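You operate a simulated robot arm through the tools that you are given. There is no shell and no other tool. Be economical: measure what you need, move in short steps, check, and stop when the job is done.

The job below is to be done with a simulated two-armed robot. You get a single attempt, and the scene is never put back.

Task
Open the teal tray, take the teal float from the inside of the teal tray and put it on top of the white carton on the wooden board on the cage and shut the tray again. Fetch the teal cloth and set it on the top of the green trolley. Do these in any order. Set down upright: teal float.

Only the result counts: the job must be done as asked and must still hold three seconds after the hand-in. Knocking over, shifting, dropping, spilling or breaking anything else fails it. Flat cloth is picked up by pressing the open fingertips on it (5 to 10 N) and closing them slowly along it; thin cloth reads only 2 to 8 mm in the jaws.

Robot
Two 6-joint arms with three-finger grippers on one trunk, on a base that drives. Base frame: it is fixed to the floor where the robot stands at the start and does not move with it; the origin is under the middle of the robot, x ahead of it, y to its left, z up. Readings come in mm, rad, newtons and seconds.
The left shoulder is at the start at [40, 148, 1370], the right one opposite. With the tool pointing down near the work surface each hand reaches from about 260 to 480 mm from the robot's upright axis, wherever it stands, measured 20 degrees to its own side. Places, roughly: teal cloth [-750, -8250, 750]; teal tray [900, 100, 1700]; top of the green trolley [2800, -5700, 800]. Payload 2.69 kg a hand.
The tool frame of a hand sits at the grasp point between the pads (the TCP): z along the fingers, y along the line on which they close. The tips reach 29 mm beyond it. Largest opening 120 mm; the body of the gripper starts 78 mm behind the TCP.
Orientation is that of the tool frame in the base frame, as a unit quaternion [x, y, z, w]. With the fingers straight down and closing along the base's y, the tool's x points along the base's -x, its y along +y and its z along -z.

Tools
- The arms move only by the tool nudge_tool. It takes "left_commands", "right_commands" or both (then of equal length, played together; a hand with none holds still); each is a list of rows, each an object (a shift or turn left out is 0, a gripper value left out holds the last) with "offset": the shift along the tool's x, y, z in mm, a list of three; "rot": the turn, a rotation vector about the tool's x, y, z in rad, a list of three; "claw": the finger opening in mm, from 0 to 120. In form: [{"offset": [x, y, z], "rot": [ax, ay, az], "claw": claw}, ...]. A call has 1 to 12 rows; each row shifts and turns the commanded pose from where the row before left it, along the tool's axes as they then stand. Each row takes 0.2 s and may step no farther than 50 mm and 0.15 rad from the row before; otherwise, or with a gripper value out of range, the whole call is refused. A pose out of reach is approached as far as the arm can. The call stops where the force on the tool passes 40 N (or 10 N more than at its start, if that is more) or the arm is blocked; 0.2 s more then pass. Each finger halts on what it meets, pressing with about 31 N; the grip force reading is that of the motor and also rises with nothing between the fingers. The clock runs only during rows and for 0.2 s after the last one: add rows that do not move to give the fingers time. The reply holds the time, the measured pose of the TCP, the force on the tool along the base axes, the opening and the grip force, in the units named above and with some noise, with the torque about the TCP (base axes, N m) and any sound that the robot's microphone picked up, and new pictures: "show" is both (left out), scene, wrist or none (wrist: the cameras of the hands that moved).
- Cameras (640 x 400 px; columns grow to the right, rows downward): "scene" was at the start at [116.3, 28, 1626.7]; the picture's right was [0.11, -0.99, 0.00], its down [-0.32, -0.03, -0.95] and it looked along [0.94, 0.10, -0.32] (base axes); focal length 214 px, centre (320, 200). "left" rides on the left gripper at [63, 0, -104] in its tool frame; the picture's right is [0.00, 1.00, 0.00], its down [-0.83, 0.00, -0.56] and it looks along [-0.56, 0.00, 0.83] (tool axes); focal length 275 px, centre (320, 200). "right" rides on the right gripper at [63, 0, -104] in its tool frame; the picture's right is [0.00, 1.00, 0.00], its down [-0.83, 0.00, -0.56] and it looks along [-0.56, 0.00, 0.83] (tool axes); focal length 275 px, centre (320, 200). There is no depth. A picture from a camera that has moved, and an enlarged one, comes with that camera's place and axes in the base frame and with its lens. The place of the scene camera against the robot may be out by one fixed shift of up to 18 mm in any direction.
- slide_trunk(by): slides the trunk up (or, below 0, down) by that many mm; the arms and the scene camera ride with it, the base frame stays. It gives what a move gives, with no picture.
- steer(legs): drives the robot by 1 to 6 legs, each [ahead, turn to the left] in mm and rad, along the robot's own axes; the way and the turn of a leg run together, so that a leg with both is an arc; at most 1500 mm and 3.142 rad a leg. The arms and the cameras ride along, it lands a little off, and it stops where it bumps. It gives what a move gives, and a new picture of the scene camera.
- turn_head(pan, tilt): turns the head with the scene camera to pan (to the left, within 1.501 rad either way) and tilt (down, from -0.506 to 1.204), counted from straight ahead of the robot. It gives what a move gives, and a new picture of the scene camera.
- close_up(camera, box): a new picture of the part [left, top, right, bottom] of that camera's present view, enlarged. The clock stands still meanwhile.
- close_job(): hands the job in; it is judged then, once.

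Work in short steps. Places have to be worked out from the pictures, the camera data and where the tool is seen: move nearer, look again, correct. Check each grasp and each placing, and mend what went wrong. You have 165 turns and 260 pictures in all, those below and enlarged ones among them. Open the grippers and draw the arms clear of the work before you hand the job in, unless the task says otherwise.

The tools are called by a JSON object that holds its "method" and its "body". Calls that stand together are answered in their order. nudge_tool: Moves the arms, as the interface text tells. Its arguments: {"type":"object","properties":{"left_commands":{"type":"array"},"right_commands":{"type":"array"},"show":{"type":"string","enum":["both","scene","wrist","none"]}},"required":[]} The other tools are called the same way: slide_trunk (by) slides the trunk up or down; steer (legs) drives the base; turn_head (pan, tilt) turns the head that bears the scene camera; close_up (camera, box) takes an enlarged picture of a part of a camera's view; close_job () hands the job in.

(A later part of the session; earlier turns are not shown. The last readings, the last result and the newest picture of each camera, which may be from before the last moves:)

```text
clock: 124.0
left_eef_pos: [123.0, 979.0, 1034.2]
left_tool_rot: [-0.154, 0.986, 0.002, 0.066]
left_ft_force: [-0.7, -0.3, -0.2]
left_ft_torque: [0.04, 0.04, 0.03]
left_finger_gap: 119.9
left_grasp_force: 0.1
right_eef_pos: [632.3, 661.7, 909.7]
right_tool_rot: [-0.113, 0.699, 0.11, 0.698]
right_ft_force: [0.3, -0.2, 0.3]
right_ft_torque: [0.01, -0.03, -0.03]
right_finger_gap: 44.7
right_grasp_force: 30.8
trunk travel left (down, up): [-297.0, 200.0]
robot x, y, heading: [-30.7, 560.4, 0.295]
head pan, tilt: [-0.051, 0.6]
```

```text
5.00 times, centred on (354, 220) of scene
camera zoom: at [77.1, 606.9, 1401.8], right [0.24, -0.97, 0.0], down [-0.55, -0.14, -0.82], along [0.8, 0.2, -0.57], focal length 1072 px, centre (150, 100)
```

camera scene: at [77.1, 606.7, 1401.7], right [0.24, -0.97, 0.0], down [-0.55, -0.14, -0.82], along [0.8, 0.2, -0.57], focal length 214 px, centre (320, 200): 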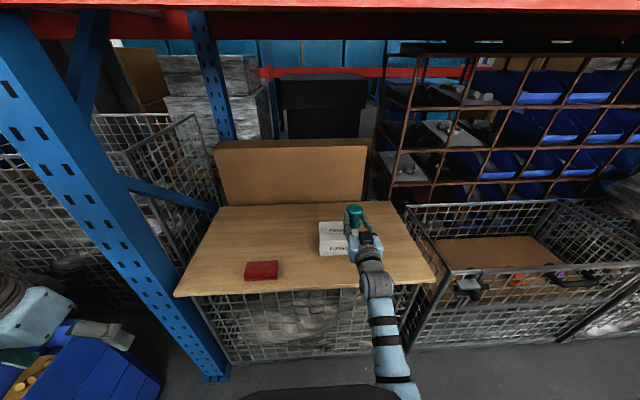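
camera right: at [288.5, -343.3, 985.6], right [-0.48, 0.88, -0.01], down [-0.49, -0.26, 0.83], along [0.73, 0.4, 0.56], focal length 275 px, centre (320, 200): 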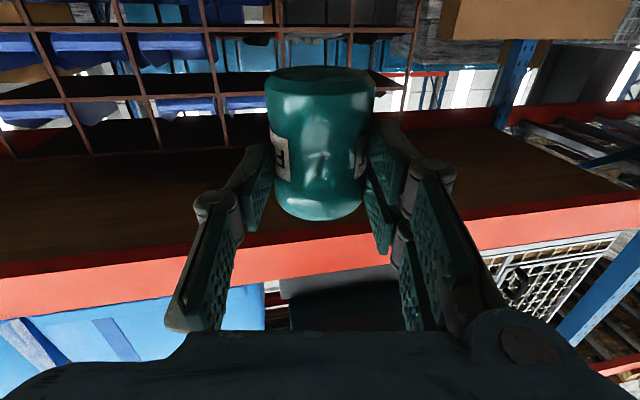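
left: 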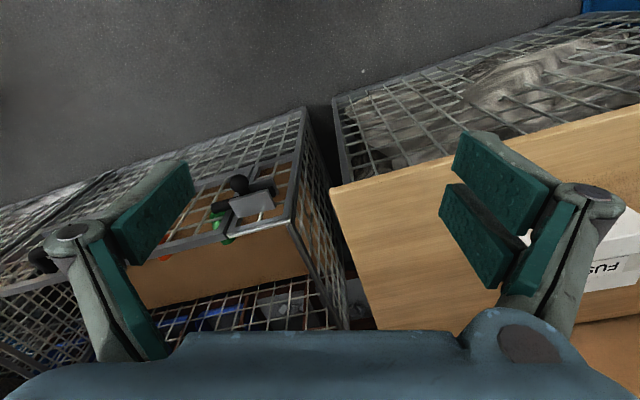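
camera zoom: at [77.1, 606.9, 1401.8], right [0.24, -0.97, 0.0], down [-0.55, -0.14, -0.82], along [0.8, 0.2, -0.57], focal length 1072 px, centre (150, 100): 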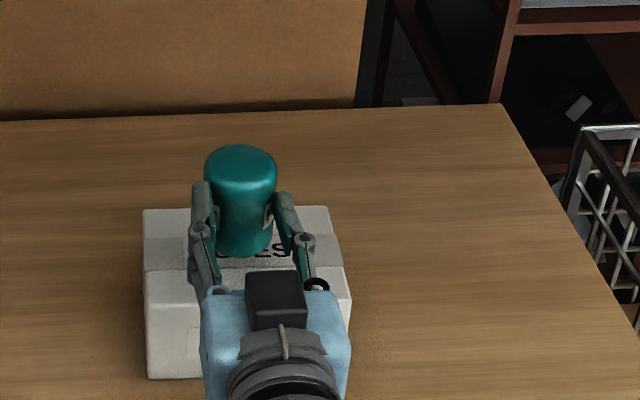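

{"method": "nudge_tool", "body": {"right_commands": [{"offset": [2, 0, 0]}, {"offset": [2, 0, 0]}, {}], "show": "none"}}

{"method": "nudge_tool", "body": {"right_commands": [{"offset": [2, 0, 0]}, {"offset": [2, 0, 0]}, {}], "show": "none"}}

{"method": "close_up", "body": {"camera": "scene", "box": [290, 180, 418, 260]}}

```text
clock: 124.8
left_eef_pos: [125.3, 978.6, 1033.3]
left_tool_rot: [-0.154, 0.986, 0.002, 0.066]
left_ft_force: [0.6, 0.9, 0.3]
left_ft_torque: [-0.02, 0.04, 0.02]
left_finger_gap: 120.1
left_grasp_force: 0.1
right_eef_pos: [632.0, 659.5, 907.3]
right_tool_rot: [-0.111, 0.699, 0.109, 0.698]
right_ft_force: [-0.1, -0.4, 0.2]
right_ft_torque: [-0.04, 0.01, 0.02]
right_finger_gap: 44.6
right_grasp_force: 31.5
trunk travel left (down, up): [-297.0, 200.0]
robot x, y, heading: [-30.3, 559.3, 0.291]
head pan, tilt: [-0.051, 0.6]
```

```text
clock: 125.6
left_eef_pos: [124.0, 979.0, 1032.5]
left_tool_rot: [-0.154, 0.986, 0.001, 0.066]
left_ft_force: [0.4, -0.3, -0.2]
left_ft_torque: [-0.01, 0.02, -0.02]
left_finger_gap: 119.8
left_grasp_force: 0.0
right_eef_pos: [631.6, 660.5, 902.3]
right_tool_rot: [-0.113, 0.699, 0.11, 0.698]
right_ft_force: [0.0, -0.1, -1.2]
right_ft_torque: [0.01, 0.02, 0.0]
right_finger_gap: 44.5
right_grasp_force: 31.4
trunk travel left (down, up): [-297.0, 200.0]
robot x, y, heading: [-29.0, 558.8, 0.292]
head pan, tilt: [-0.051, 0.6]
```

```text
5.00 times, centred on (354, 220) of scene
camera zoom: at [77.1, 606.9, 1401.8], right [0.24, -0.97, 0.0], down [-0.55, -0.14, -0.82], along [0.8, 0.2, -0.57], focal length 1072 px, centre (150, 100)
```

zoom: 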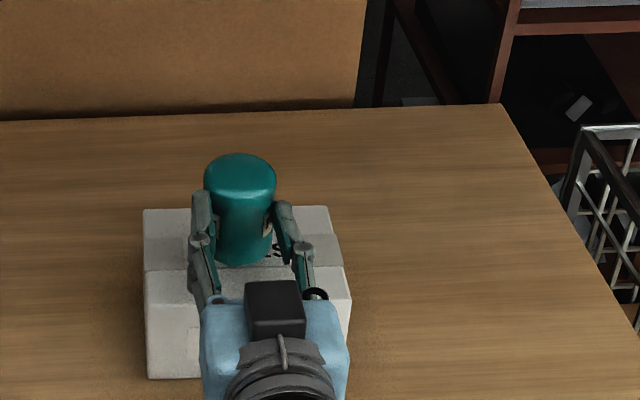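

Still no contact, and the base is drifting toward the front edge in view. I'll shift 6 mm forward and keep lowering.

{"method": "nudge_tool", "body": {"right_commands": [{"offset": [0, 0, 6]}, {"offset": [2, 0, 0]}, {"offset": [2, 0, 0]}, {}], "show": "none"}}

{"method": "nudge_tool", "body": {"right_commands": [{"offset": [2, 0, 0]}, {"offset": [2, 0, 0]}, {}], "show": "none"}}

{"method": "close_up", "body": {"camera": "scene", "box": [290, 180, 418, 260]}}

{"method": "close_up", "body": {"camera": "right", "box": [0, 0, 640, 400]}}

```text
clock: 126.6
left_eef_pos: [124.2, 979.3, 1033.6]
left_tool_rot: [-0.155, 0.986, 0.002, 0.066]
left_ft_force: [-0.5, 0.7, 0.2]
left_ft_torque: [-0.03, 0.0, 0.03]
left_finger_gap: 120.1
left_grasp_force: 0.0
right_eef_pos: [637.9, 663.3, 898.7]
right_tool_rot: [-0.111, 0.699, 0.109, 0.698]
right_ft_force: [0.7, -0.2, -0.4]
right_ft_torque: [0.0, 0.01, -0.02]
right_finger_gap: 44.6
right_grasp_force: 31.4
trunk travel left (down, up): [-297.0, 200.0]
robot x, y, heading: [-31.5, 562.0, 0.298]
head pan, tilt: [-0.051, 0.6]
```

```text
clock: 127.4
left_eef_pos: [124.0, 978.7, 1033.8]
left_tool_rot: [-0.155, 0.986, 0.002, 0.066]
left_ft_force: [0.1, 0.7, -0.4]
left_ft_torque: [-0.01, 0.01, -0.02]
left_finger_gap: 120.0
left_grasp_force: 0.1
right_eef_pos: [638.7, 662.7, 892.5]
right_tool_rot: [-0.111, 0.699, 0.109, 0.698]
right_ft_force: [0.0, 0.4, 0.0]
right_ft_torque: [-0.03, 0.03, 0.02]
right_finger_gap: 44.6
right_grasp_force: 30.7
trunk travel left (down, up): [-297.0, 200.0]
robot x, y, heading: [-34.4, 558.7, 0.296]
head pan, tilt: [-0.051, 0.6]
```

```text
5.00 times, centred on (354, 220) of scene
camera zoom: at [77.1, 606.9, 1401.8], right [0.24, -0.97, 0.0], down [-0.55, -0.14, -0.82], along [0.8, 0.2, -0.57], focal length 1072 px, centre (150, 100)
```

zoom: 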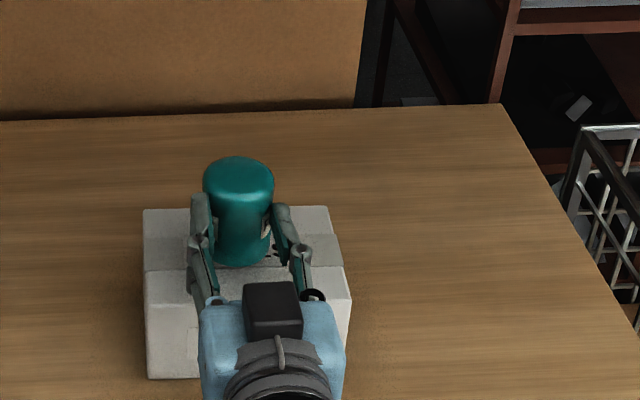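

```text
1.00 times, centred on (320, 200) of right (not enlarged: the box is as wide or as high as the picture)
camera zoom: at [540.1, 631.7, 831.4], right [-0.31, 0.95, -0.01], down [-0.53, -0.17, 0.83], along [0.79, 0.26, 0.55], focal length 275 px, centre (320, 200)
```

zoom: 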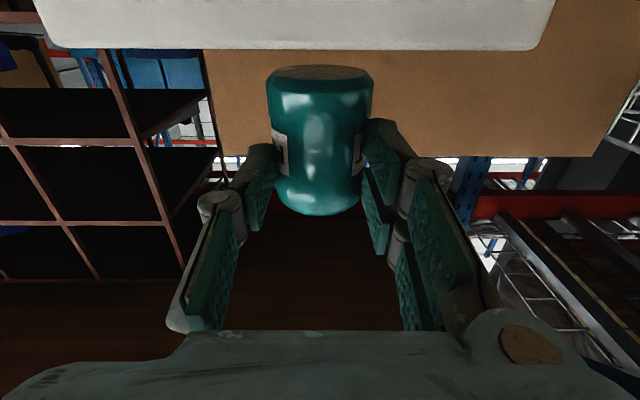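

The wrist view shows the base ~13 mm above the top, and both views say the float should be ~17 mm further forward. The arm is near its reach, so I'll nudge the base ahead 17 mm.

{"method": "steer", "body": {"legs": [[18, 0]]}}

{"method": "nudge_tool", "body": {"right_commands": [{"offset": [2, 0, 0]}, {"offset": [2, 0, 0]}, {"offset": [2, 0, 0]}, {}], "show": "wrist"}}

{"method": "close_up", "body": {"camera": "scene", "box": [290, 180, 418, 260]}}

```text
clock: 128.2
left_eef_pos: [137.2, 982.9, 1034.9]
left_tool_rot: [-0.155, 0.986, 0.002, 0.067]
left_ft_force: [-0.4, -0.1, 0.3]
left_ft_torque: [0.01, -0.03, -0.01]
left_finger_gap: 119.9
left_grasp_force: 0.0
right_eef_pos: [652.7, 667.5, 896.6]
right_tool_rot: [-0.111, 0.698, 0.11, 0.699]
right_ft_force: [0.5, -0.8, -0.5]
right_ft_torque: [0.0, 0.06, -0.02]
right_finger_gap: 44.2
right_grasp_force: 31.3
trunk travel left (down, up): [-297.0, 200.0]
robot x, y, heading: [-13.9, 567.4, 0.296]
head pan, tilt: [-0.051, 0.6]
camera scene: at [89.4, 610.6, 1402.2], right [0.24, -0.97, 0.0], down [-0.55, -0.14, -0.83], along [0.8, 0.2, -0.56], focal length 214 px, centre (320, 200)
```

scene: 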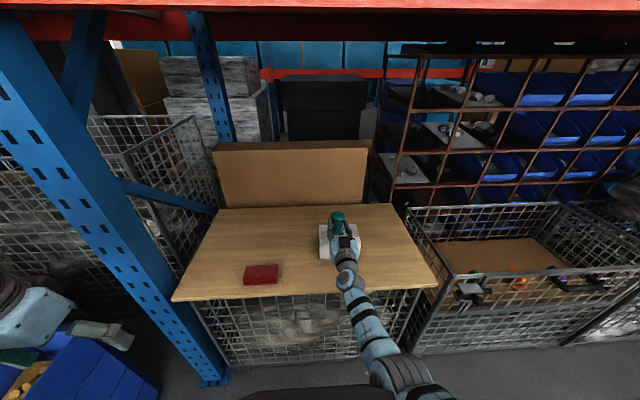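

```text
clock: 129.2
left_eef_pos: [140.0, 984.4, 1034.0]
left_tool_rot: [-0.154, 0.986, 0.001, 0.066]
left_ft_force: [-0.3, 0.3, -0.1]
left_ft_torque: [0.0, 0.0, 0.03]
left_finger_gap: 120.0
left_grasp_force: 0.1
right_eef_pos: [656.0, 668.1, 888.8]
right_tool_rot: [-0.113, 0.698, 0.111, 0.698]
right_ft_force: [0.0, 0.7, 0.0]
right_ft_torque: [0.04, 0.02, 0.01]
right_finger_gap: 44.7
right_grasp_force: 31.2
trunk travel left (down, up): [-297.0, 200.0]
robot x, y, heading: [-18.4, 568.9, 0.299]
head pan, tilt: [-0.051, 0.6]
camera right: at [556.9, 636.8, 825.9], right [-0.31, 0.95, -0.01], down [-0.53, -0.17, 0.83], along [0.79, 0.26, 0.55], focal length 275 px, centre (320, 200)
```

right: 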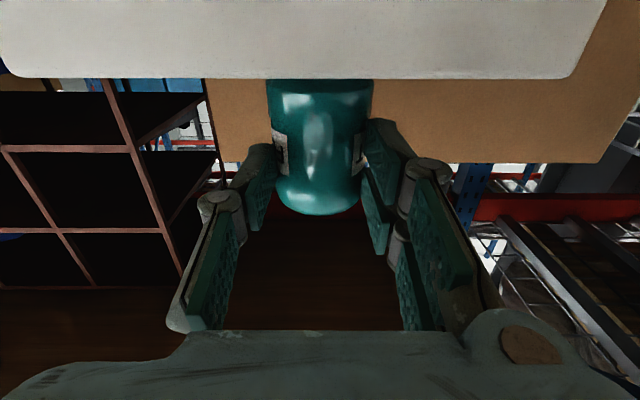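

```text
5.00 times, centred on (354, 220) of scene
camera zoom: at [93.9, 612.0, 1401.8], right [0.24, -0.97, 0.0], down [-0.55, -0.14, -0.82], along [0.8, 0.2, -0.57], focal length 1072 px, centre (150, 100)
```

zoom: 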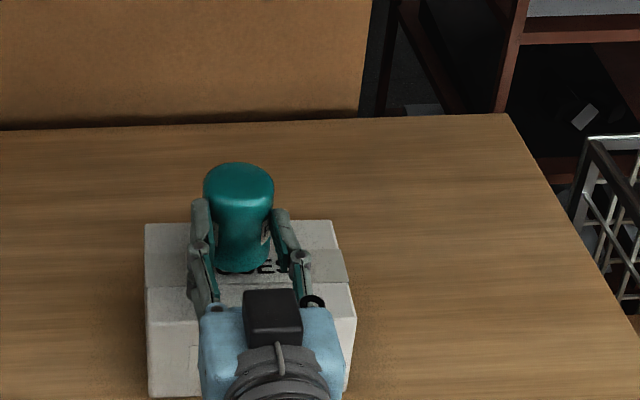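

Good placement now. Continuing down until contact.

{"method": "nudge_tool", "body": {"right_commands": [{"offset": [2, 0, 0]}, {"offset": [2, 0, 0]}, {}], "show": "none"}}

{"method": "nudge_tool", "body": {"right_commands": [{"offset": [2, 0, 0]}, {"offset": [2, 0, 0]}, {}], "show": "none"}}

{"method": "nudge_tool", "body": {"right_commands": [{"offset": [2, 0, 0]}, {}], "show": "none"}}

```text
clock: 130.0
left_eef_pos: [141.3, 983.7, 1034.2]
left_tool_rot: [-0.156, 0.986, 0.001, 0.066]
left_ft_force: [-0.2, -0.2, 0.6]
left_ft_torque: [-0.03, -0.02, 0.01]
left_finger_gap: 120.0
left_grasp_force: 0.0
right_eef_pos: [655.8, 670.3, 884.8]
right_tool_rot: [-0.112, 0.699, 0.11, 0.698]
right_ft_force: [-0.2, -0.3, -0.5]
right_ft_torque: [-0.04, 0.0, -0.02]
right_finger_gap: 44.3
right_grasp_force: 31.3
trunk travel left (down, up): [-297.0, 200.0]
robot x, y, heading: [-13.6, 567.1, 0.297]
head pan, tilt: [-0.051, 0.6]
```

```text
clock: 130.8
left_eef_pos: [139.9, 984.6, 1033.9]
left_tool_rot: [-0.156, 0.986, 0.001, 0.065]
left_ft_force: [0.3, -0.3, 1.1]
left_ft_torque: [-0.01, -0.03, -0.01]
left_finger_gap: 120.0
left_grasp_force: 0.1
right_eef_pos: [656.6, 668.6, 881.4]
right_tool_rot: [-0.112, 0.698, 0.11, 0.698]
right_ft_force: [0.6, 0.2, 2.9]
right_ft_torque: [0.09, -0.12, 0.03]
right_finger_gap: 44.2
right_grasp_force: 31.3
trunk travel left (down, up): [-297.0, 200.0]
robot x, y, heading: [-15.7, 568.2, 0.298]
head pan, tilt: [-0.051, 0.6]
```

```text
clock: 131.4
left_eef_pos: [141.3, 983.4, 1033.7]
left_tool_rot: [-0.156, 0.986, 0.001, 0.066]
left_ft_force: [1.2, -0.5, -0.2]
left_ft_torque: [0.01, 0.05, -0.01]
left_finger_gap: 120.1
left_grasp_force: 0.0
right_eef_pos: [657.2, 667.8, 876.6]
right_tool_rot: [-0.112, 0.7, 0.11, 0.697]
right_ft_force: [0.7, -0.3, 0.2]
right_ft_torque: [0.01, 0.01, 0.05]
right_finger_gap: 29.9
right_grasp_force: 0.0
trunk travel left (down, up): [-297.0, 200.0]
robot x, y, heading: [-14.6, 565.3, 0.295]
head pan, tilt: [-0.051, 0.6]
```

The gap dropped to 30 mm, so the float has slipped out of the grip. I'll look at once.

{"method": "close_up", "body": {"camera": "scene", "box": [290, 180, 418, 260]}}

{"method": "close_up", "body": {"camera": "right", "box": [0, 0, 640, 400]}}

```text
5.00 times, centred on (354, 220) of scene
camera zoom: at [94.1, 612.0, 1401.7], right [0.24, -0.97, 0.0], down [-0.55, -0.14, -0.82], along [0.8, 0.2, -0.57], focal length 1072 px, centre (150, 100)
```

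zoom: 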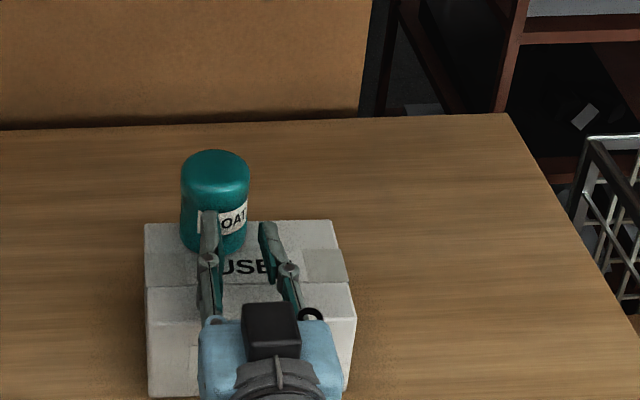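

```text
1.00 times, centred on (320, 200) of right (not enlarged: the box is as wide or as high as the picture)
camera zoom: at [556.8, 636.8, 814.3], right [-0.31, 0.95, -0.01], down [-0.53, -0.17, 0.83], along [0.79, 0.26, 0.55], focal length 275 px, centre (320, 200)
```

zoom: 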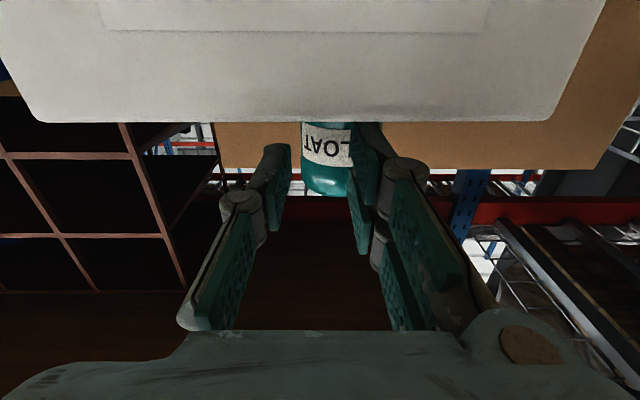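

The float slid out but is standing upright on the carton, toward the back-left. I'll withdraw the fingers straight back without opening them.

{"method": "nudge_tool", "body": {"right_commands": [{"offset": [0, 0, -5]}, {"offset": [0, 0, -10]}, {"offset": [0, 0, -20]}, {"offset": [0, 0, -30]}, {"offset": [0, 0, -30]}, {"offset": [0, 0, -30]}], "show": "none"}}

{"method": "close_up", "body": {"camera": "scene", "box": [290, 180, 418, 260]}}

{"method": "close_up", "body": {"camera": "right", "box": [0, 0, 640, 400]}}

```text
clock: 132.6
left_eef_pos: [140.6, 983.8, 1034.0]
left_tool_rot: [-0.155, 0.986, 0.002, 0.065]
left_ft_force: [0.2, 0.0, 0.7]
left_ft_torque: [0.0, 0.02, 0.0]
left_finger_gap: 120.2
left_grasp_force: 0.0
right_eef_pos: [627.7, 628.9, 990.3]
right_tool_rot: [-0.117, 0.619, 0.088, 0.772]
right_ft_force: [0.4, 0.1, 0.6]
right_ft_torque: [-0.01, 0.01, -0.01]
right_finger_gap: 30.1
right_grasp_force: 0.0
right hand out of reach, approached as far as the arm can: row 6
trunk travel left (down, up): [-297.0, 200.0]
robot x, y, heading: [-17.1, 562.9, 0.295]
head pan, tilt: [-0.051, 0.6]
stopped in row 6 (right hand): the arm was blocked; the commanded pose is now the measured one
```

```text
5.00 times, centred on (354, 220) of scene
camera zoom: at [93.5, 612.1, 1401.8], right [0.24, -0.97, 0.0], down [-0.55, -0.14, -0.83], along [0.8, 0.2, -0.56], focal length 1072 px, centre (150, 100)
```

zoom: 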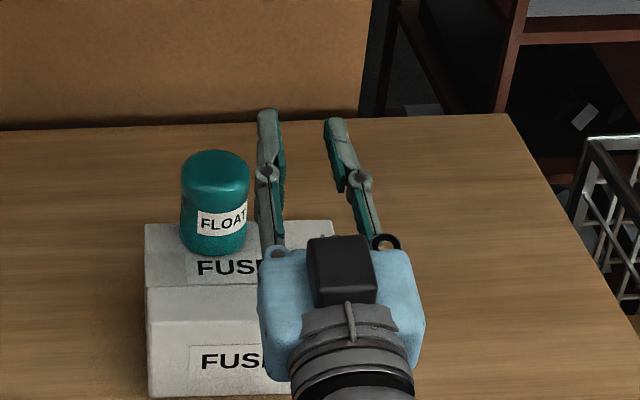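

```text
1.00 times, centred on (320, 200) of right (not enlarged: the box is as wide or as high as the picture)
camera zoom: at [544.1, 599.2, 908.4], right [-0.28, 0.96, -0.08], down [-0.7, -0.15, 0.7], along [0.65, 0.25, 0.71], focal length 275 px, centre (320, 200)
```

zoom: 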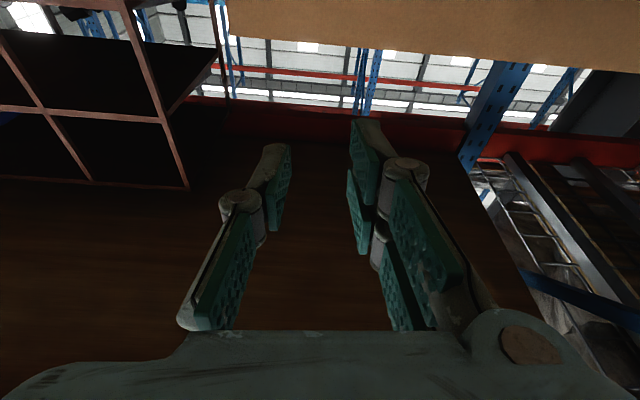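

The float stands upright on the carton, clear of the hand. I'll drive straight back.

{"method": "steer", "body": {"legs": [[-250, 0]]}}

{"method": "close_up", "body": {"camera": "scene", "box": [240, 150, 440, 275]}}

```text
clock: 134.4
left_eef_pos: [-99.7, 909.8, 1032.6]
left_tool_rot: [-0.156, 0.985, 0.002, 0.066]
left_ft_force: [0.1, 0.2, 0.8]
left_ft_torque: [-0.01, 0.0, 0.0]
left_finger_gap: 120.0
left_grasp_force: 0.1
right_eef_pos: [386.4, 555.7, 988.7]
right_tool_rot: [-0.118, 0.62, 0.089, 0.77]
right_ft_force: [0.1, 0.0, -0.2]
right_ft_torque: [0.01, 0.03, 0.0]
right_finger_gap: 30.0
right_grasp_force: 0.1
trunk travel left (down, up): [-297.0, 200.0]
robot x, y, heading: [-253.6, 490.8, 0.299]
head pan, tilt: [-0.051, 0.6]
camera scene: at [-145.6, 538.5, 1401.6], right [0.25, -0.97, 0.0], down [-0.55, -0.14, -0.82], along [0.8, 0.2, -0.57], focal length 214 px, centre (320, 200)
```

scene: 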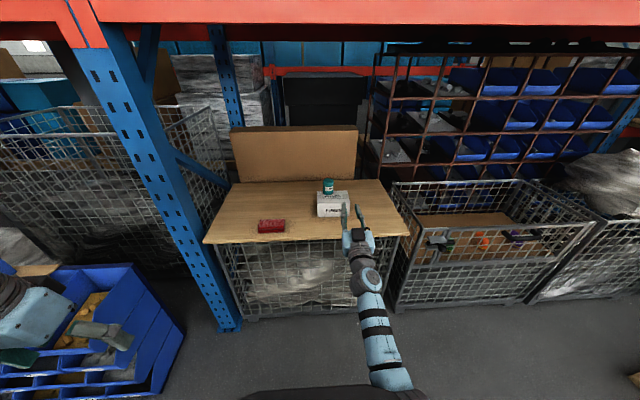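

```text
3.20 times, centred on (340, 212) of scene
camera zoom: at [-145.6, 538.5, 1401.6], right [0.25, -0.97, 0.0], down [-0.55, -0.14, -0.82], along [0.8, 0.2, -0.57], focal length 686 px, centre (256, 160)
```

zoom: 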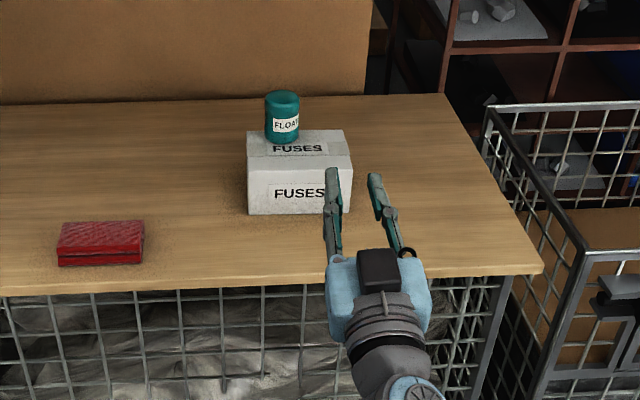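

Let me look closely at how the float sits on the carton.

{"method": "close_up", "body": {"camera": "scene", "box": [300, 165, 364, 205]}}

{"method": "slide_trunk", "body": {"by": 200}}

{"method": "turn_head", "body": {"pan": -0.05, "tilt": 0.8}}

{"method": "close_up", "body": {"camera": "scene", "box": [290, 145, 370, 195]}}

```text
10.00 times, centred on (332, 185) of scene
camera zoom: at [-145.6, 538.5, 1401.6], right [0.25, -0.97, 0.0], down [-0.55, -0.14, -0.82], along [0.8, 0.2, -0.57], focal length 2145 px, centre (200, 350)
```

zoom: 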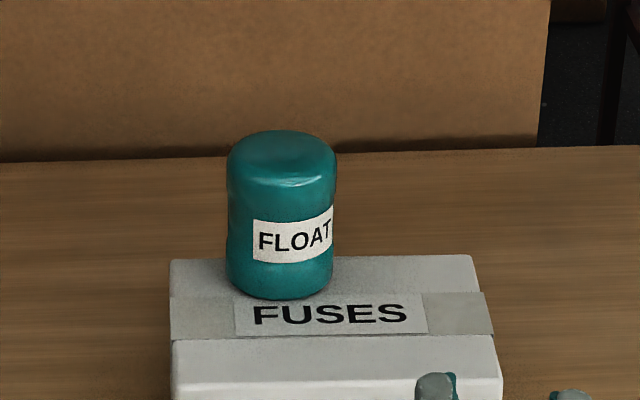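

```text
clock: 136.6
left_eef_pos: [-100.9, 910.8, 1233.6]
left_tool_rot: [-0.156, 0.986, 0.002, 0.066]
left_ft_force: [-1.0, -0.2, -0.4]
left_ft_torque: [-0.03, 0.0, 0.0]
left_finger_gap: 119.8
left_grasp_force: 0.1
right_eef_pos: [387.1, 556.7, 1189.6]
right_tool_rot: [-0.118, 0.619, 0.089, 0.771]
right_ft_force: [0.2, -0.7, -1.2]
right_ft_torque: [0.03, 0.04, 0.03]
right_finger_gap: 30.0
right_grasp_force: 0.1
trunk travel left (down, up): [-497.0, 0.0]
robot x, y, heading: [-256.3, 490.5, 0.299]
head pan, tilt: [-0.051, 0.6]
```

```text
clock: 137.3
left_eef_pos: [-100.9, 910.7, 1233.4]
left_tool_rot: [-0.157, 0.985, 0.001, 0.066]
left_ft_force: [-0.6, -0.6, 0.1]
left_ft_torque: [0.02, 0.0, 0.01]
left_finger_gap: 120.0
left_grasp_force: 0.1
right_eef_pos: [386.0, 556.4, 1189.4]
right_tool_rot: [-0.118, 0.619, 0.089, 0.771]
right_ft_force: [0.8, 0.1, -0.9]
right_ft_torque: [-0.02, -0.02, -0.01]
right_finger_gap: 29.8
right_grasp_force: 0.0
trunk travel left (down, up): [-497.0, 0.0]
robot x, y, heading: [-254.4, 494.1, 0.305]
head pan, tilt: [-0.051, 0.799]
camera scene: at [-154.5, 536.1, 1584.7], right [0.25, -0.97, 0.0], down [-0.69, -0.18, -0.7], along [0.68, 0.17, -0.72], focal length 214 px, centre (320, 200)
```

scene: 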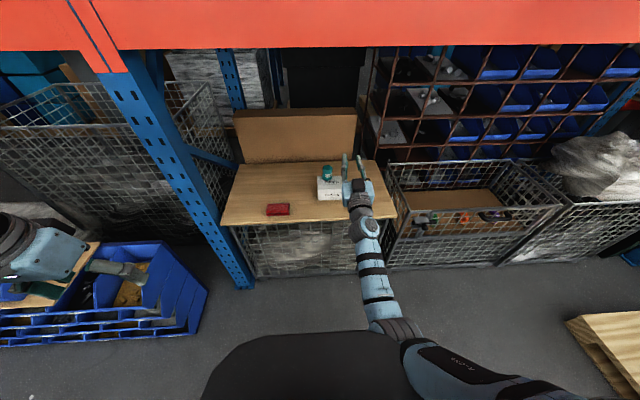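

```text
8.00 times, centred on (330, 170) of scene
camera zoom: at [-154.5, 536.1, 1584.7], right [0.25, -0.97, 0.0], down [-0.69, -0.18, -0.7], along [0.68, 0.17, -0.72], focal length 1716 px, centre (240, 440)
```

zoom: 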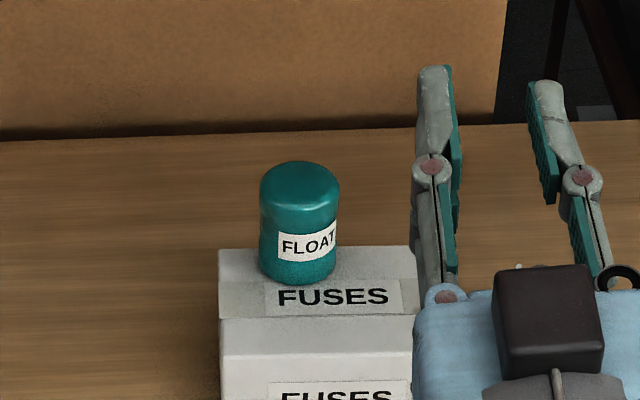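

The float is stable and upright on the carton (its centre lies inside the top), so I'll leave it. Next I'll shut the tray by driving to the earlier spot in front of it.

{"method": "steer", "body": {"legs": [[0, -1.79], [536, 0], [0, 2.085]]}}

```text
clock: 149.7
left_eef_pos: [-164.0, 395.3, 1232.8]
left_tool_rot: [-0.283, 0.957, 0.011, 0.065]
left_ft_force: [-0.2, -0.2, -0.7]
left_ft_torque: [0.01, 0.0, 0.01]
left_finger_gap: 120.1
left_grasp_force: 0.0
right_eef_pos: [397.4, 178.2, 1188.4]
right_tool_rot: [-0.198, 0.6, 0.188, 0.752]
right_ft_force: [0.2, 0.2, 0.2]
right_ft_torque: [-0.02, -0.01, 0.0]
right_finger_gap: 29.9
right_grasp_force: 0.2
trunk travel left (down, up): [-497.0, 0.0]
robot x, y, heading: [-204.3, -47.7, 0.559]
head pan, tilt: [-0.051, 0.799]
camera scene: at [-114.9, 20.3, 1584.6], right [0.49, -0.87, 0.0], down [-0.63, -0.35, -0.7], along [0.61, 0.34, -0.72], focal length 214 px, centre (320, 200)
```

scene: 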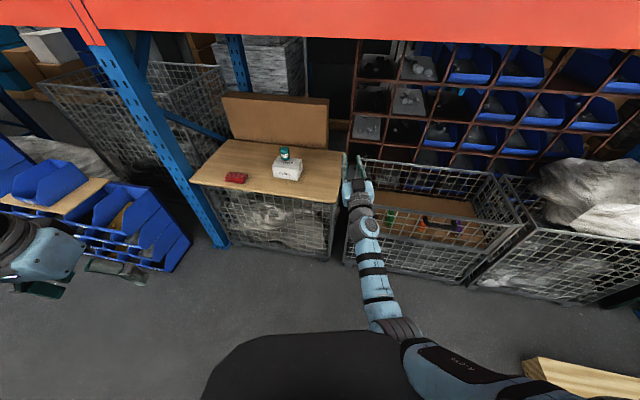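

I'll raise the right hand to tray height and begin re-orienting it.

{"method": "nudge_tool", "body": {"right_commands": [{"offset": [-48, -10, 0]}, {"offset": [-48, -10, 0]}, {"offset": [-48, -10, 0]}, {"offset": [-48, -10, 0]}, {"offset": [-48, -10, 0]}, {"offset": [-48, -10, 0]}, {"offset": [-48, -10, 0]}, {"offset": [-48, -10, 0]}, {"offset": [-48, -10, 0]}, {"offset": [-48, -10, 0]}, {"offset": [-48, -10, 0]}, {}], "show": "none"}}

{"method": "nudge_tool", "body": {"right_commands": [{"rot": [0, 0, 0.15]}, {"rot": [0, 0, 0.15]}, {"rot": [0, 0, 0.15]}, {"rot": [0, 0, 0.15]}, {"rot": [0, 0, 0.15]}, {"rot": [0, 0, 0.15]}, {"rot": [0, 0, 0.15]}, {"rot": [0, 0, 0.15]}, {"rot": [0, 0, 0.15]}, {"rot": [0, 0, 0.15]}, {"rot": [0, 0, 0.07], "claw": 75}, {}], "show": "none"}}

```text
clock: 152.2
left_eef_pos: [-163.5, 395.9, 1233.3]
left_tool_rot: [-0.283, 0.957, 0.011, 0.065]
left_ft_force: [0.2, 0.8, 0.0]
left_ft_torque: [0.04, -0.01, 0.0]
left_finger_gap: 120.0
left_grasp_force: 0.0
right_eef_pos: [348.4, 60.1, 1703.7]
right_tool_rot: [-0.197, 0.6, 0.186, 0.753]
right_ft_force: [0.6, 0.1, -0.7]
right_ft_torque: [0.01, 0.01, 0.03]
right_finger_gap: 30.0
right_grasp_force: 0.1
right hand out of reach, approached as far as the arm can: row 1
trunk travel left (down, up): [-497.0, 0.0]
robot x, y, heading: [-205.4, -48.0, 0.558]
head pan, tilt: [-0.051, 0.799]
```

```text
clock: 154.8
left_eef_pos: [-163.4, 396.1, 1232.4]
left_tool_rot: [-0.283, 0.957, 0.01, 0.065]
left_ft_force: [0.1, 0.4, 0.4]
left_ft_torque: [0.03, -0.01, -0.01]
left_finger_gap: 119.6
left_grasp_force: 0.1
right_eef_pos: [347.2, 59.9, 1701.1]
right_tool_rot: [0.283, 0.563, 0.665, 0.4]
right_ft_force: [0.0, -0.2, 0.0]
right_ft_torque: [-0.04, -0.01, -0.03]
right_finger_gap: 75.2
right_grasp_force: 0.2
trunk travel left (down, up): [-497.0, 0.0]
robot x, y, heading: [-207.4, -46.8, 0.553]
head pan, tilt: [-0.051, 0.799]
```

Orientation is good (heading 0.56, pitch 0.2). I'll move the base to (-172, -109) with heading 0.3, so driving ahead follows the tray's slide axis.

{"method": "steer", "body": {"legs": [[0, -1.61], [71, 0], [0, 1.357]]}}

{"method": "nudge_tool", "body": {"right_commands": [{"offset": [25, 10, -20], "rot": [0.05, 0, 0]}, {"offset": [25, 10, -20]}, {}], "show": "wrist"}}

{"method": "turn_head", "body": {"pan": -0.3, "tilt": 0.0}}

```text
clock: 163.2
left_eef_pos: [-23.3, 309.1, 1233.6]
left_tool_rot: [-0.166, 0.984, 0.004, 0.064]
left_ft_force: [0.4, 0.1, 0.3]
left_ft_torque: [0.01, -0.02, 0.01]
left_finger_gap: 120.0
left_grasp_force: 0.1
right_eef_pos: [392.8, -137.9, 1700.5]
right_tool_rot: [0.349, 0.526, 0.612, 0.477]
right_ft_force: [0.2, -0.1, 0.4]
right_ft_torque: [-0.02, 0.03, 0.01]
right_finger_gap: 74.9
right_grasp_force: 0.0
trunk travel left (down, up): [-497.0, 0.0]
robot x, y, heading: [-164.6, -111.0, 0.32]
head pan, tilt: [-0.051, 0.799]
camera scene: at [-69.5, -65.0, 1584.6], right [0.27, -0.96, 0.0], down [-0.69, -0.19, -0.7], along [0.67, 0.19, -0.72], focal length 214 px, centre (320, 200)
```

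scene: 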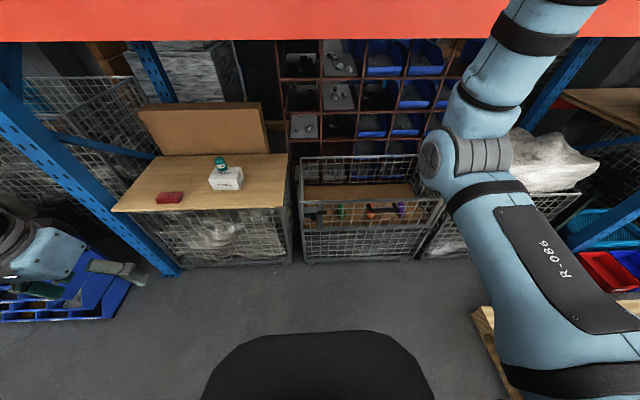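

```text
clock: 164.0
left_eef_pos: [-25.9, 310.5, 1234.4]
left_tool_rot: [-0.165, 0.984, 0.003, 0.064]
left_ft_force: [0.1, -0.2, -0.6]
left_ft_torque: [0.0, 0.0, 0.01]
left_finger_gap: 120.0
left_grasp_force: 0.0
right_eef_pos: [335.7, -101.0, 1709.1]
right_tool_rot: [0.361, 0.541, 0.598, 0.468]
right_ft_force: [-0.3, 0.5, -0.1]
right_ft_torque: [-0.02, 0.02, 0.0]
right_finger_gap: 75.0
right_grasp_force: 0.1
trunk travel left (down, up): [-497.0, 0.0]
robot x, y, heading: [-170.2, -110.7, 0.318]
head pan, tilt: [-0.051, 0.799]
camera right: at [218.9, -72.4, 1687.8], right [-0.17, 0.03, 0.98], down [-0.27, -0.96, -0.02], along [0.95, -0.27, 0.17], focal length 275 px, centre (320, 200)
```

right: 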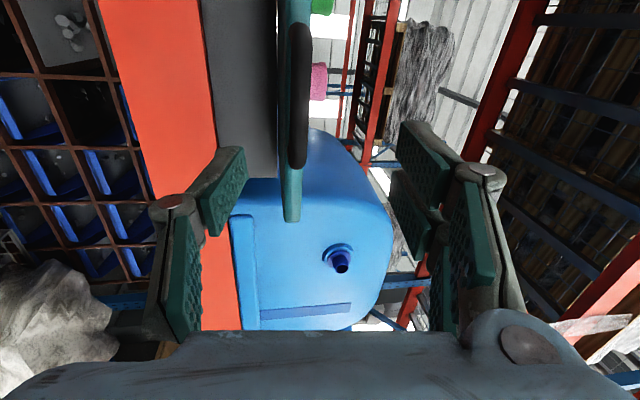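

```text
clock: 165.1
left_eef_pos: [-24.9, 310.6, 1233.3]
left_tool_rot: [-0.166, 0.984, 0.002, 0.065]
left_ft_force: [-0.9, 1.5, 0.1]
left_ft_torque: [0.01, 0.02, -0.01]
left_finger_gap: 119.8
left_grasp_force: 0.0
right_eef_pos: [335.3, -101.5, 1709.0]
right_tool_rot: [0.36, 0.541, 0.599, 0.468]
right_ft_force: [0.4, -0.6, -0.1]
right_ft_torque: [0.0, 0.03, -0.02]
right_finger_gap: 75.0
right_grasp_force: 0.0
trunk travel left (down, up): [-497.0, 0.0]
robot x, y, heading: [-175.1, -112.2, 0.322]
head pan, tilt: [-0.3, 0.0]
camera scene: at [-58.1, -83.6, 1656.6], right [0.02, -1.0, 0.0], down [0.0, 0.0, -1.0], along [1.0, 0.02, 0.0], focal length 214 px, centre (320, 200)
```

scene: 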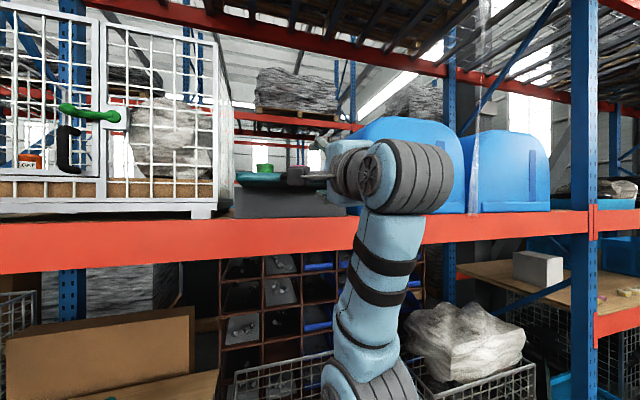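

The handle is ~200 mm ahead, centred about (530, -54, 1720). I'll drive 165 mm along the slide axis and look.

{"method": "nudge_tool", "body": {"right_commands": [{"offset": [-10, 11, 0], "claw": 90}, {}], "show": "none"}}

{"method": "steer", "body": {"legs": [[160, 0]]}}

{"method": "nudge_tool", "body": {"right_commands": [{}, {}], "show": "wrist"}}

```text
clock: 165.7
left_eef_pos: [-24.6, 310.3, 1232.8]
left_tool_rot: [-0.166, 0.984, 0.002, 0.066]
left_ft_force: [0.0, 0.1, -0.5]
left_ft_torque: [-0.02, -0.01, -0.01]
left_finger_gap: 119.8
left_grasp_force: 0.0
right_eef_pos: [336.7, -109.8, 1719.9]
right_tool_rot: [0.36, 0.541, 0.598, 0.469]
right_ft_force: [-0.1, 0.9, -0.4]
right_ft_torque: [0.02, 0.01, -0.02]
right_finger_gap: 90.1
right_grasp_force: 0.1
trunk travel left (down, up): [-497.0, 0.0]
robot x, y, heading: [-170.0, -107.6, 0.32]
head pan, tilt: [-0.3, 0.0]
```

```text
clock: 167.1
left_eef_pos: [126.8, 359.1, 1234.6]
left_tool_rot: [-0.163, 0.984, 0.002, 0.067]
left_ft_force: [0.1, 0.4, 0.3]
left_ft_torque: [0.03, -0.06, 0.01]
left_finger_gap: 120.1
left_grasp_force: 0.1
right_eef_pos: [482.5, -64.4, 1722.7]
right_tool_rot: [0.36, 0.538, 0.599, 0.471]
right_ft_force: [0.1, 0.4, 0.2]
right_ft_torque: [0.0, 0.04, 0.01]
right_finger_gap: 90.1
right_grasp_force: 0.1
trunk travel left (down, up): [-497.0, 0.0]
robot x, y, heading: [-17.2, -58.2, 0.313]
head pan, tilt: [-0.3, 0.0]
camera scene: at [88.2, -36.6, 1657.2], right [0.01, -1.0, 0.0], down [0.0, 0.0, -1.0], along [1.0, 0.01, 0.0], focal length 214 px, centre (320, 200)
```

scene: 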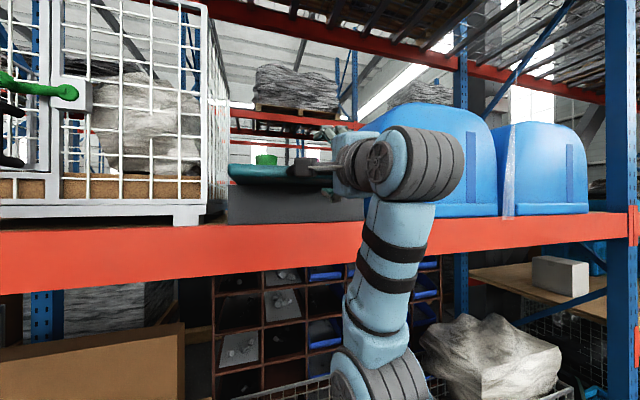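

```text
clock: 167.7
left_eef_pos: [129.3, 360.2, 1232.4]
left_tool_rot: [-0.163, 0.984, 0.002, 0.066]
left_ft_force: [-0.3, 0.4, -0.7]
left_ft_torque: [0.03, -0.02, 0.04]
left_finger_gap: 120.0
left_grasp_force: 0.0
right_eef_pos: [486.2, -63.2, 1720.8]
right_tool_rot: [0.361, 0.539, 0.599, 0.469]
right_ft_force: [-0.6, -0.5, -0.7]
right_ft_torque: [0.0, 0.0, -0.02]
right_finger_gap: 90.2
right_grasp_force: 0.0
trunk travel left (down, up): [-497.0, 0.0]
robot x, y, heading: [-18.8, -58.6, 0.322]
head pan, tilt: [-0.3, 0.0]
camera right: at [370.2, -33.8, 1699.8], right [-0.17, 0.03, 0.98], down [-0.28, -0.96, -0.02], along [0.95, -0.28, 0.18], focal length 275 px, centre (320, 200)
```

right: 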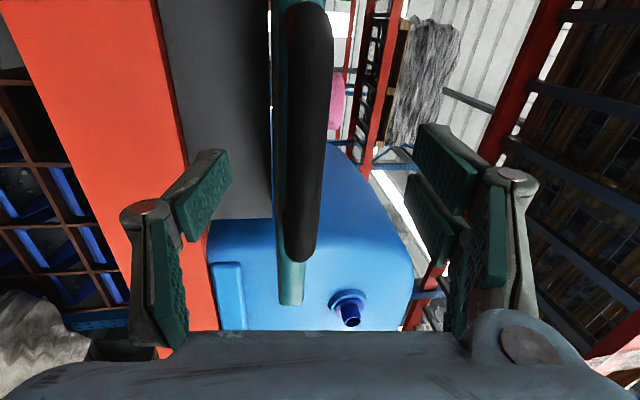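

Aligned at bar height (1720). I'll advance 38 mm and close on the bar.

{"method": "nudge_tool", "body": {"right_commands": [{"offset": [0, -3, 19]}, {"offset": [0, -3, 19]}, {"claw": 60}, {"claw": 40}, {"claw": 25}, {"claw": 12}, {"claw": 0}, {}], "show": "wrist"}}

```text
clock: 169.5
left_eef_pos: [129.2, 360.5, 1233.9]
left_tool_rot: [-0.163, 0.984, 0.002, 0.065]
left_ft_force: [0.0, 0.2, -0.6]
left_ft_torque: [0.05, -0.04, 0.01]
left_finger_gap: 120.1
left_grasp_force: 0.0
right_eef_pos: [522.9, -52.0, 1719.4]
right_tool_rot: [0.361, 0.539, 0.598, 0.47]
right_ft_force: [3.4, -0.9, 17.3]
right_ft_torque: [1.51, 0.68, 0.15]
right_finger_gap: 19.9
right_grasp_force: 44.1
trunk travel left (down, up): [-497.0, 0.0]
robot x, y, heading: [-18.2, -62.5, 0.317]
head pan, tilt: [-0.3, 0.0]
camera right: at [406.9, -22.1, 1698.8], right [-0.18, 0.03, 0.98], down [-0.28, -0.96, -0.02], along [0.94, -0.28, 0.18], focal length 275 px, centre (320, 200)
```

right: 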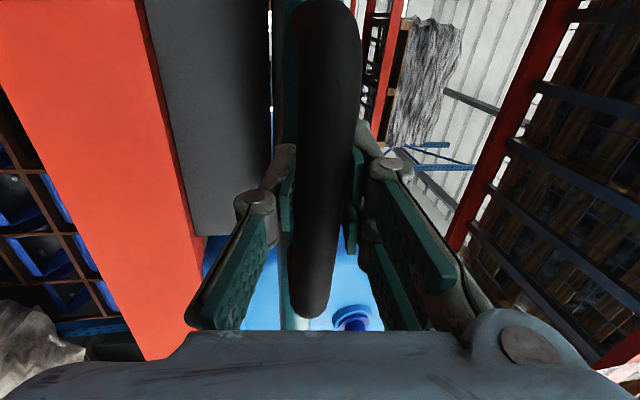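

Gripped. I'll push along the slide axis gently.

{"method": "nudge_tool", "body": {"right_commands": [{"offset": [-0.3, 0, 9.9]}, {"offset": [-0.3, -1.5, 9.9]}, {"offset": [-0.3, -1.5, 9.9]}, {"offset": [-0.3, -1.5, 9.9]}, {"offset": [-0.3, -1.5, 9.9]}, {"offset": [-0.3, -1.5, 9.9]}, {"offset": [-0.3, -1.5, 9.9]}, {}], "show": "none"}}

```text
clock: 171.3
left_eef_pos: [131.5, 362.7, 1233.5]
left_tool_rot: [-0.165, 0.984, 0.002, 0.064]
left_ft_force: [-0.3, 0.1, -0.2]
left_ft_torque: [0.0, -0.01, -0.02]
left_finger_gap: 120.2
left_grasp_force: 0.0
right_eef_pos: [597.0, -28.8, 1721.3]
right_tool_rot: [0.361, 0.541, 0.597, 0.469]
right_ft_force: [-1.6, 4.5, -16.6]
right_ft_torque: [1.4, 0.17, 0.23]
right_finger_gap: 21.4
right_grasp_force: 44.3
trunk travel left (down, up): [-497.0, 0.0]
robot x, y, heading: [-20.4, -58.8, 0.313]
head pan, tilt: [-0.3, 0.0]
```

Halfway there, about 70 mm remaining, and the arm will reach its limit. I'll let the base push the rest in small legs.

{"method": "steer", "body": {"legs": [[30, 0]]}}

{"method": "steer", "body": {"legs": [[25, 0]]}}

```text
clock: 172.1
left_eef_pos: [139.2, 363.6, 1234.4]
left_tool_rot: [-0.163, 0.984, 0.002, 0.067]
left_ft_force: [-0.1, 0.1, 0.3]
left_ft_torque: [0.02, -0.01, -0.03]
left_finger_gap: 120.0
left_grasp_force: 0.1
right_eef_pos: [601.1, -27.1, 1721.7]
right_tool_rot: [0.364, 0.542, 0.596, 0.467]
right_ft_force: [-4.0, 2.3, 2.9]
right_ft_torque: [1.55, 0.57, 0.28]
right_finger_gap: 23.9
right_grasp_force: 44.1
trunk travel left (down, up): [-497.0, 0.0]
robot x, y, heading: [-5.0, -55.2, 0.316]
head pan, tilt: [-0.3, 0.0]
stopped in leg 1: the force on the tool passed its limit at 44 N (the readings are from after the stop); the commanded pose is now the measured one
camera scene: at [102.0, -31.0, 1656.9], right [0.02, -1.0, 0.0], down [0.0, 0.0, -1.0], along [1.0, 0.02, 0.0], focal length 214 px, centre (320, 200)
```

scene: 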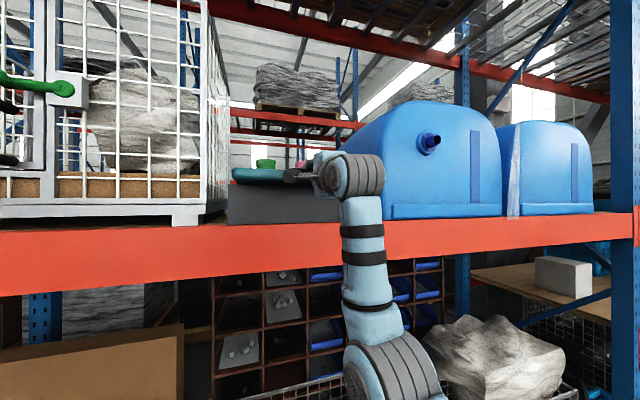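

```text
clock: 173.2
left_eef_pos: [167.4, 372.1, 1231.7]
left_tool_rot: [-0.163, 0.984, 0.001, 0.065]
left_ft_force: [-0.6, 0.0, 0.1]
left_ft_torque: [-0.01, -0.01, 0.01]
left_finger_gap: 120.0
left_grasp_force: 0.0
right_eef_pos: [630.9, -17.0, 1720.8]
right_tool_rot: [0.363, 0.541, 0.599, 0.467]
right_ft_force: [1.4, 2.3, -2.8]
right_ft_torque: [1.45, 0.41, -0.14]
right_finger_gap: 25.6
right_grasp_force: 43.2
trunk travel left (down, up): [-497.0, 0.0]
robot x, y, heading: [17.0, -46.3, 0.316]
head pan, tilt: [-0.3, 0.0]
stopped in leg 1: the force on the tool passed its limit at 43 N (the readings are from after the stop); the commanded pose is now the measured one
camera scene: at [133.1, -21.0, 1656.7], right [0.02, -1.0, 0.0], down [0.0, 0.0, -1.0], along [1.0, 0.02, 0.0], focal length 214 px, centre (320, 200)
```

scene: 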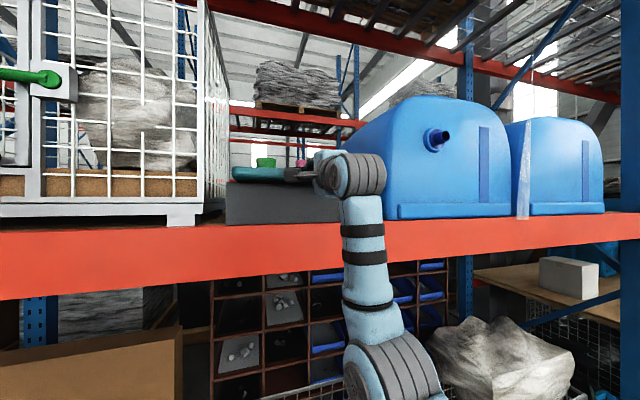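

TCP at (631, -17). I'll finish with arm pushes and let the force stop tell me it's closed.

{"method": "nudge_tool", "body": {"right_commands": [{"offset": [-0.3, -1.5, 9.9]}, {"offset": [-0.3, -1.5, 9.9]}, {"offset": [-0.3, -1.5, 9.9]}, {"offset": [-0.3, -1.5, 9.9]}, {"offset": [-0.3, -1.5, 9.9]}, {}], "show": "both"}}

```text
clock: 174.6
left_eef_pos: [168.1, 373.5, 1232.2]
left_tool_rot: [-0.165, 0.984, 0.001, 0.064]
left_ft_force: [-0.1, 0.6, 0.2]
left_ft_torque: [0.01, -0.01, -0.01]
left_finger_gap: 119.7
left_grasp_force: 0.0
right_eef_pos: [680.1, -2.9, 1721.9]
right_tool_rot: [0.362, 0.541, 0.598, 0.468]
right_ft_force: [-0.3, 4.2, -7.5]
right_ft_torque: [1.04, 0.1, 0.41]
right_finger_gap: 24.2
right_grasp_force: 41.8
trunk travel left (down, up): [-497.0, 0.0]
robot x, y, heading: [18.6, -50.1, 0.315]
head pan, tilt: [-0.3, 0.0]
camera scene: at [133.8, -19.7, 1656.6], right [0.02, -1.0, 0.0], down [0.0, 0.0, -1.0], along [1.0, 0.02, 0.0], focal length 214 px, centre (320, 200)
camera right: at [563.5, 27.3, 1700.8], right [-0.17, 0.03, 0.99], down [-0.27, -0.96, -0.02], along [0.95, -0.27, 0.17], focal length 275 px, centre (320, 200)
```

scene: 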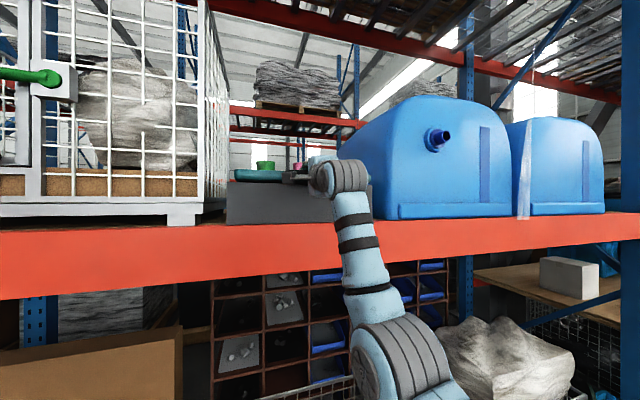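
right: 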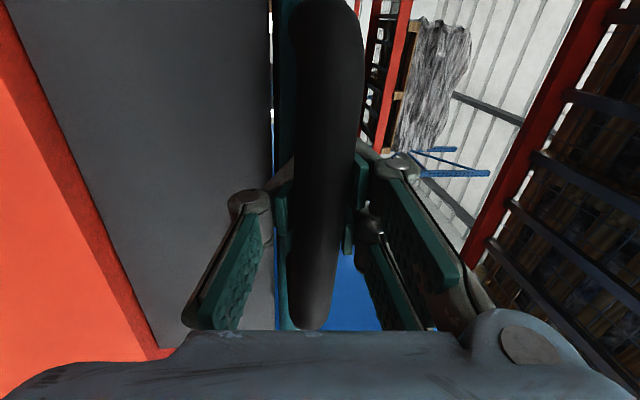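

No stop yet; pushing a little further.

{"method": "nudge_tool", "body": {"right_commands": [{"offset": [-0.2, -0.9, 6]}, {"offset": [-0.2, -0.9, 6]}, {"offset": [-0.2, -0.9, 6]}, {"offset": [-0.2, -0.9, 6]}, {}], "show": "none"}}

{"method": "close_up", "body": {"camera": "scene", "box": [200, 130, 400, 255]}}

```text
clock: 175.8
left_eef_pos: [168.3, 374.1, 1231.9]
left_tool_rot: [-0.164, 0.984, 0.001, 0.065]
left_ft_force: [0.6, -0.4, -0.1]
left_ft_torque: [0.01, 0.02, 0.03]
left_finger_gap: 120.0
left_grasp_force: 0.1
right_eef_pos: [703.0, 5.5, 1722.4]
right_tool_rot: [0.362, 0.541, 0.598, 0.468]
right_ft_force: [-2.3, 5.8, -10.6]
right_ft_torque: [0.95, 0.12, 0.23]
right_finger_gap: 23.3
right_grasp_force: 42.1
trunk travel left (down, up): [-497.0, 0.0]
robot x, y, heading: [20.2, -48.6, 0.321]
head pan, tilt: [-0.3, 0.0]
```

```text
3.20 times, centred on (300, 192) of scene
camera zoom: at [132.8, -18.9, 1656.6], right [0.02, -1.0, 0.0], down [0.0, 0.0, -1.0], along [1.0, 0.02, 0.0], focal length 686 px, centre (384, 224)
```

zoom: 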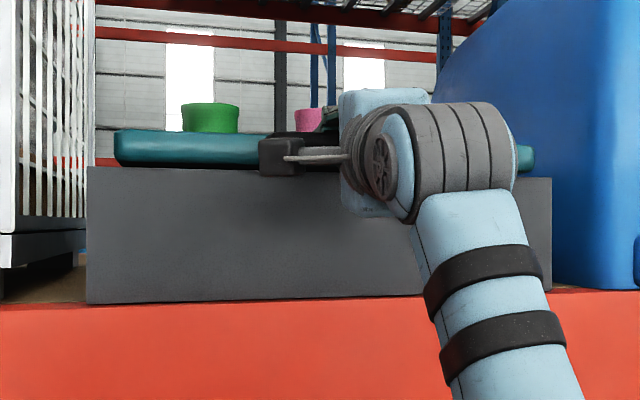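

The tray-to-box proportions now match the initial closed view. I'll push a bit more to confirm the end stop.

{"method": "nudge_tool", "body": {"right_commands": [{"offset": [-0.1, -0.6, 4]}, {"offset": [-0.1, -0.6, 4]}, {}], "show": "wrist"}}

{"method": "close_up", "body": {"camera": "scene", "box": [200, 130, 400, 255]}}

```text
clock: 176.6
left_eef_pos: [167.7, 374.9, 1232.5]
left_tool_rot: [-0.165, 0.984, 0.002, 0.066]
left_ft_force: [0.2, -0.3, -0.5]
left_ft_torque: [-0.01, 0.0, 0.0]
left_finger_gap: 120.0
left_grasp_force: 0.0
right_eef_pos: [709.5, 8.0, 1721.6]
right_tool_rot: [0.362, 0.54, 0.598, 0.469]
right_ft_force: [-3.0, 5.1, -11.3]
right_ft_torque: [1.0, 0.11, 0.08]
right_finger_gap: 23.4
right_grasp_force: 41.6
trunk travel left (down, up): [-497.0, 0.0]
robot x, y, heading: [21.5, -47.2, 0.317]
head pan, tilt: [-0.3, 0.0]
camera right: at [593.6, 36.8, 1700.8], right [-0.17, 0.03, 0.99], down [-0.27, -0.96, -0.02], along [0.95, -0.27, 0.17], focal length 275 px, centre (320, 200)
```

right: 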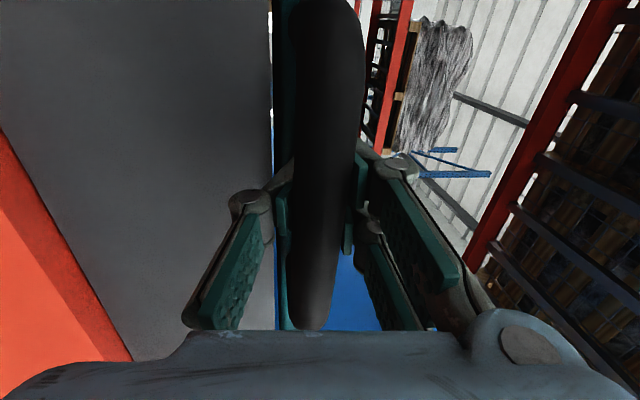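

```text
3.20 times, centred on (300, 192) of scene
camera zoom: at [133.0, -19.0, 1656.6], right [0.02, -1.0, 0.0], down [0.0, 0.0, -1.0], along [1.0, 0.02, 0.0], focal length 686 px, centre (384, 224)
```

zoom: 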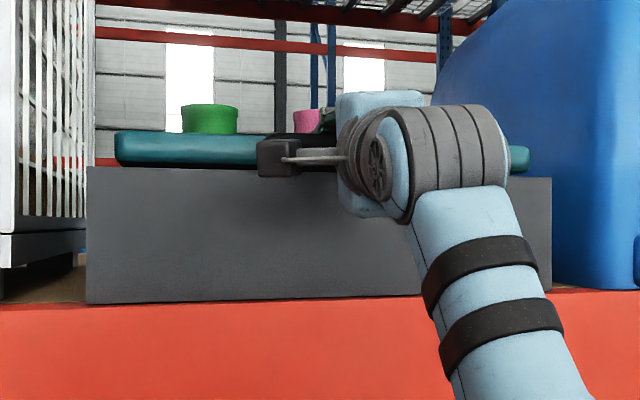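

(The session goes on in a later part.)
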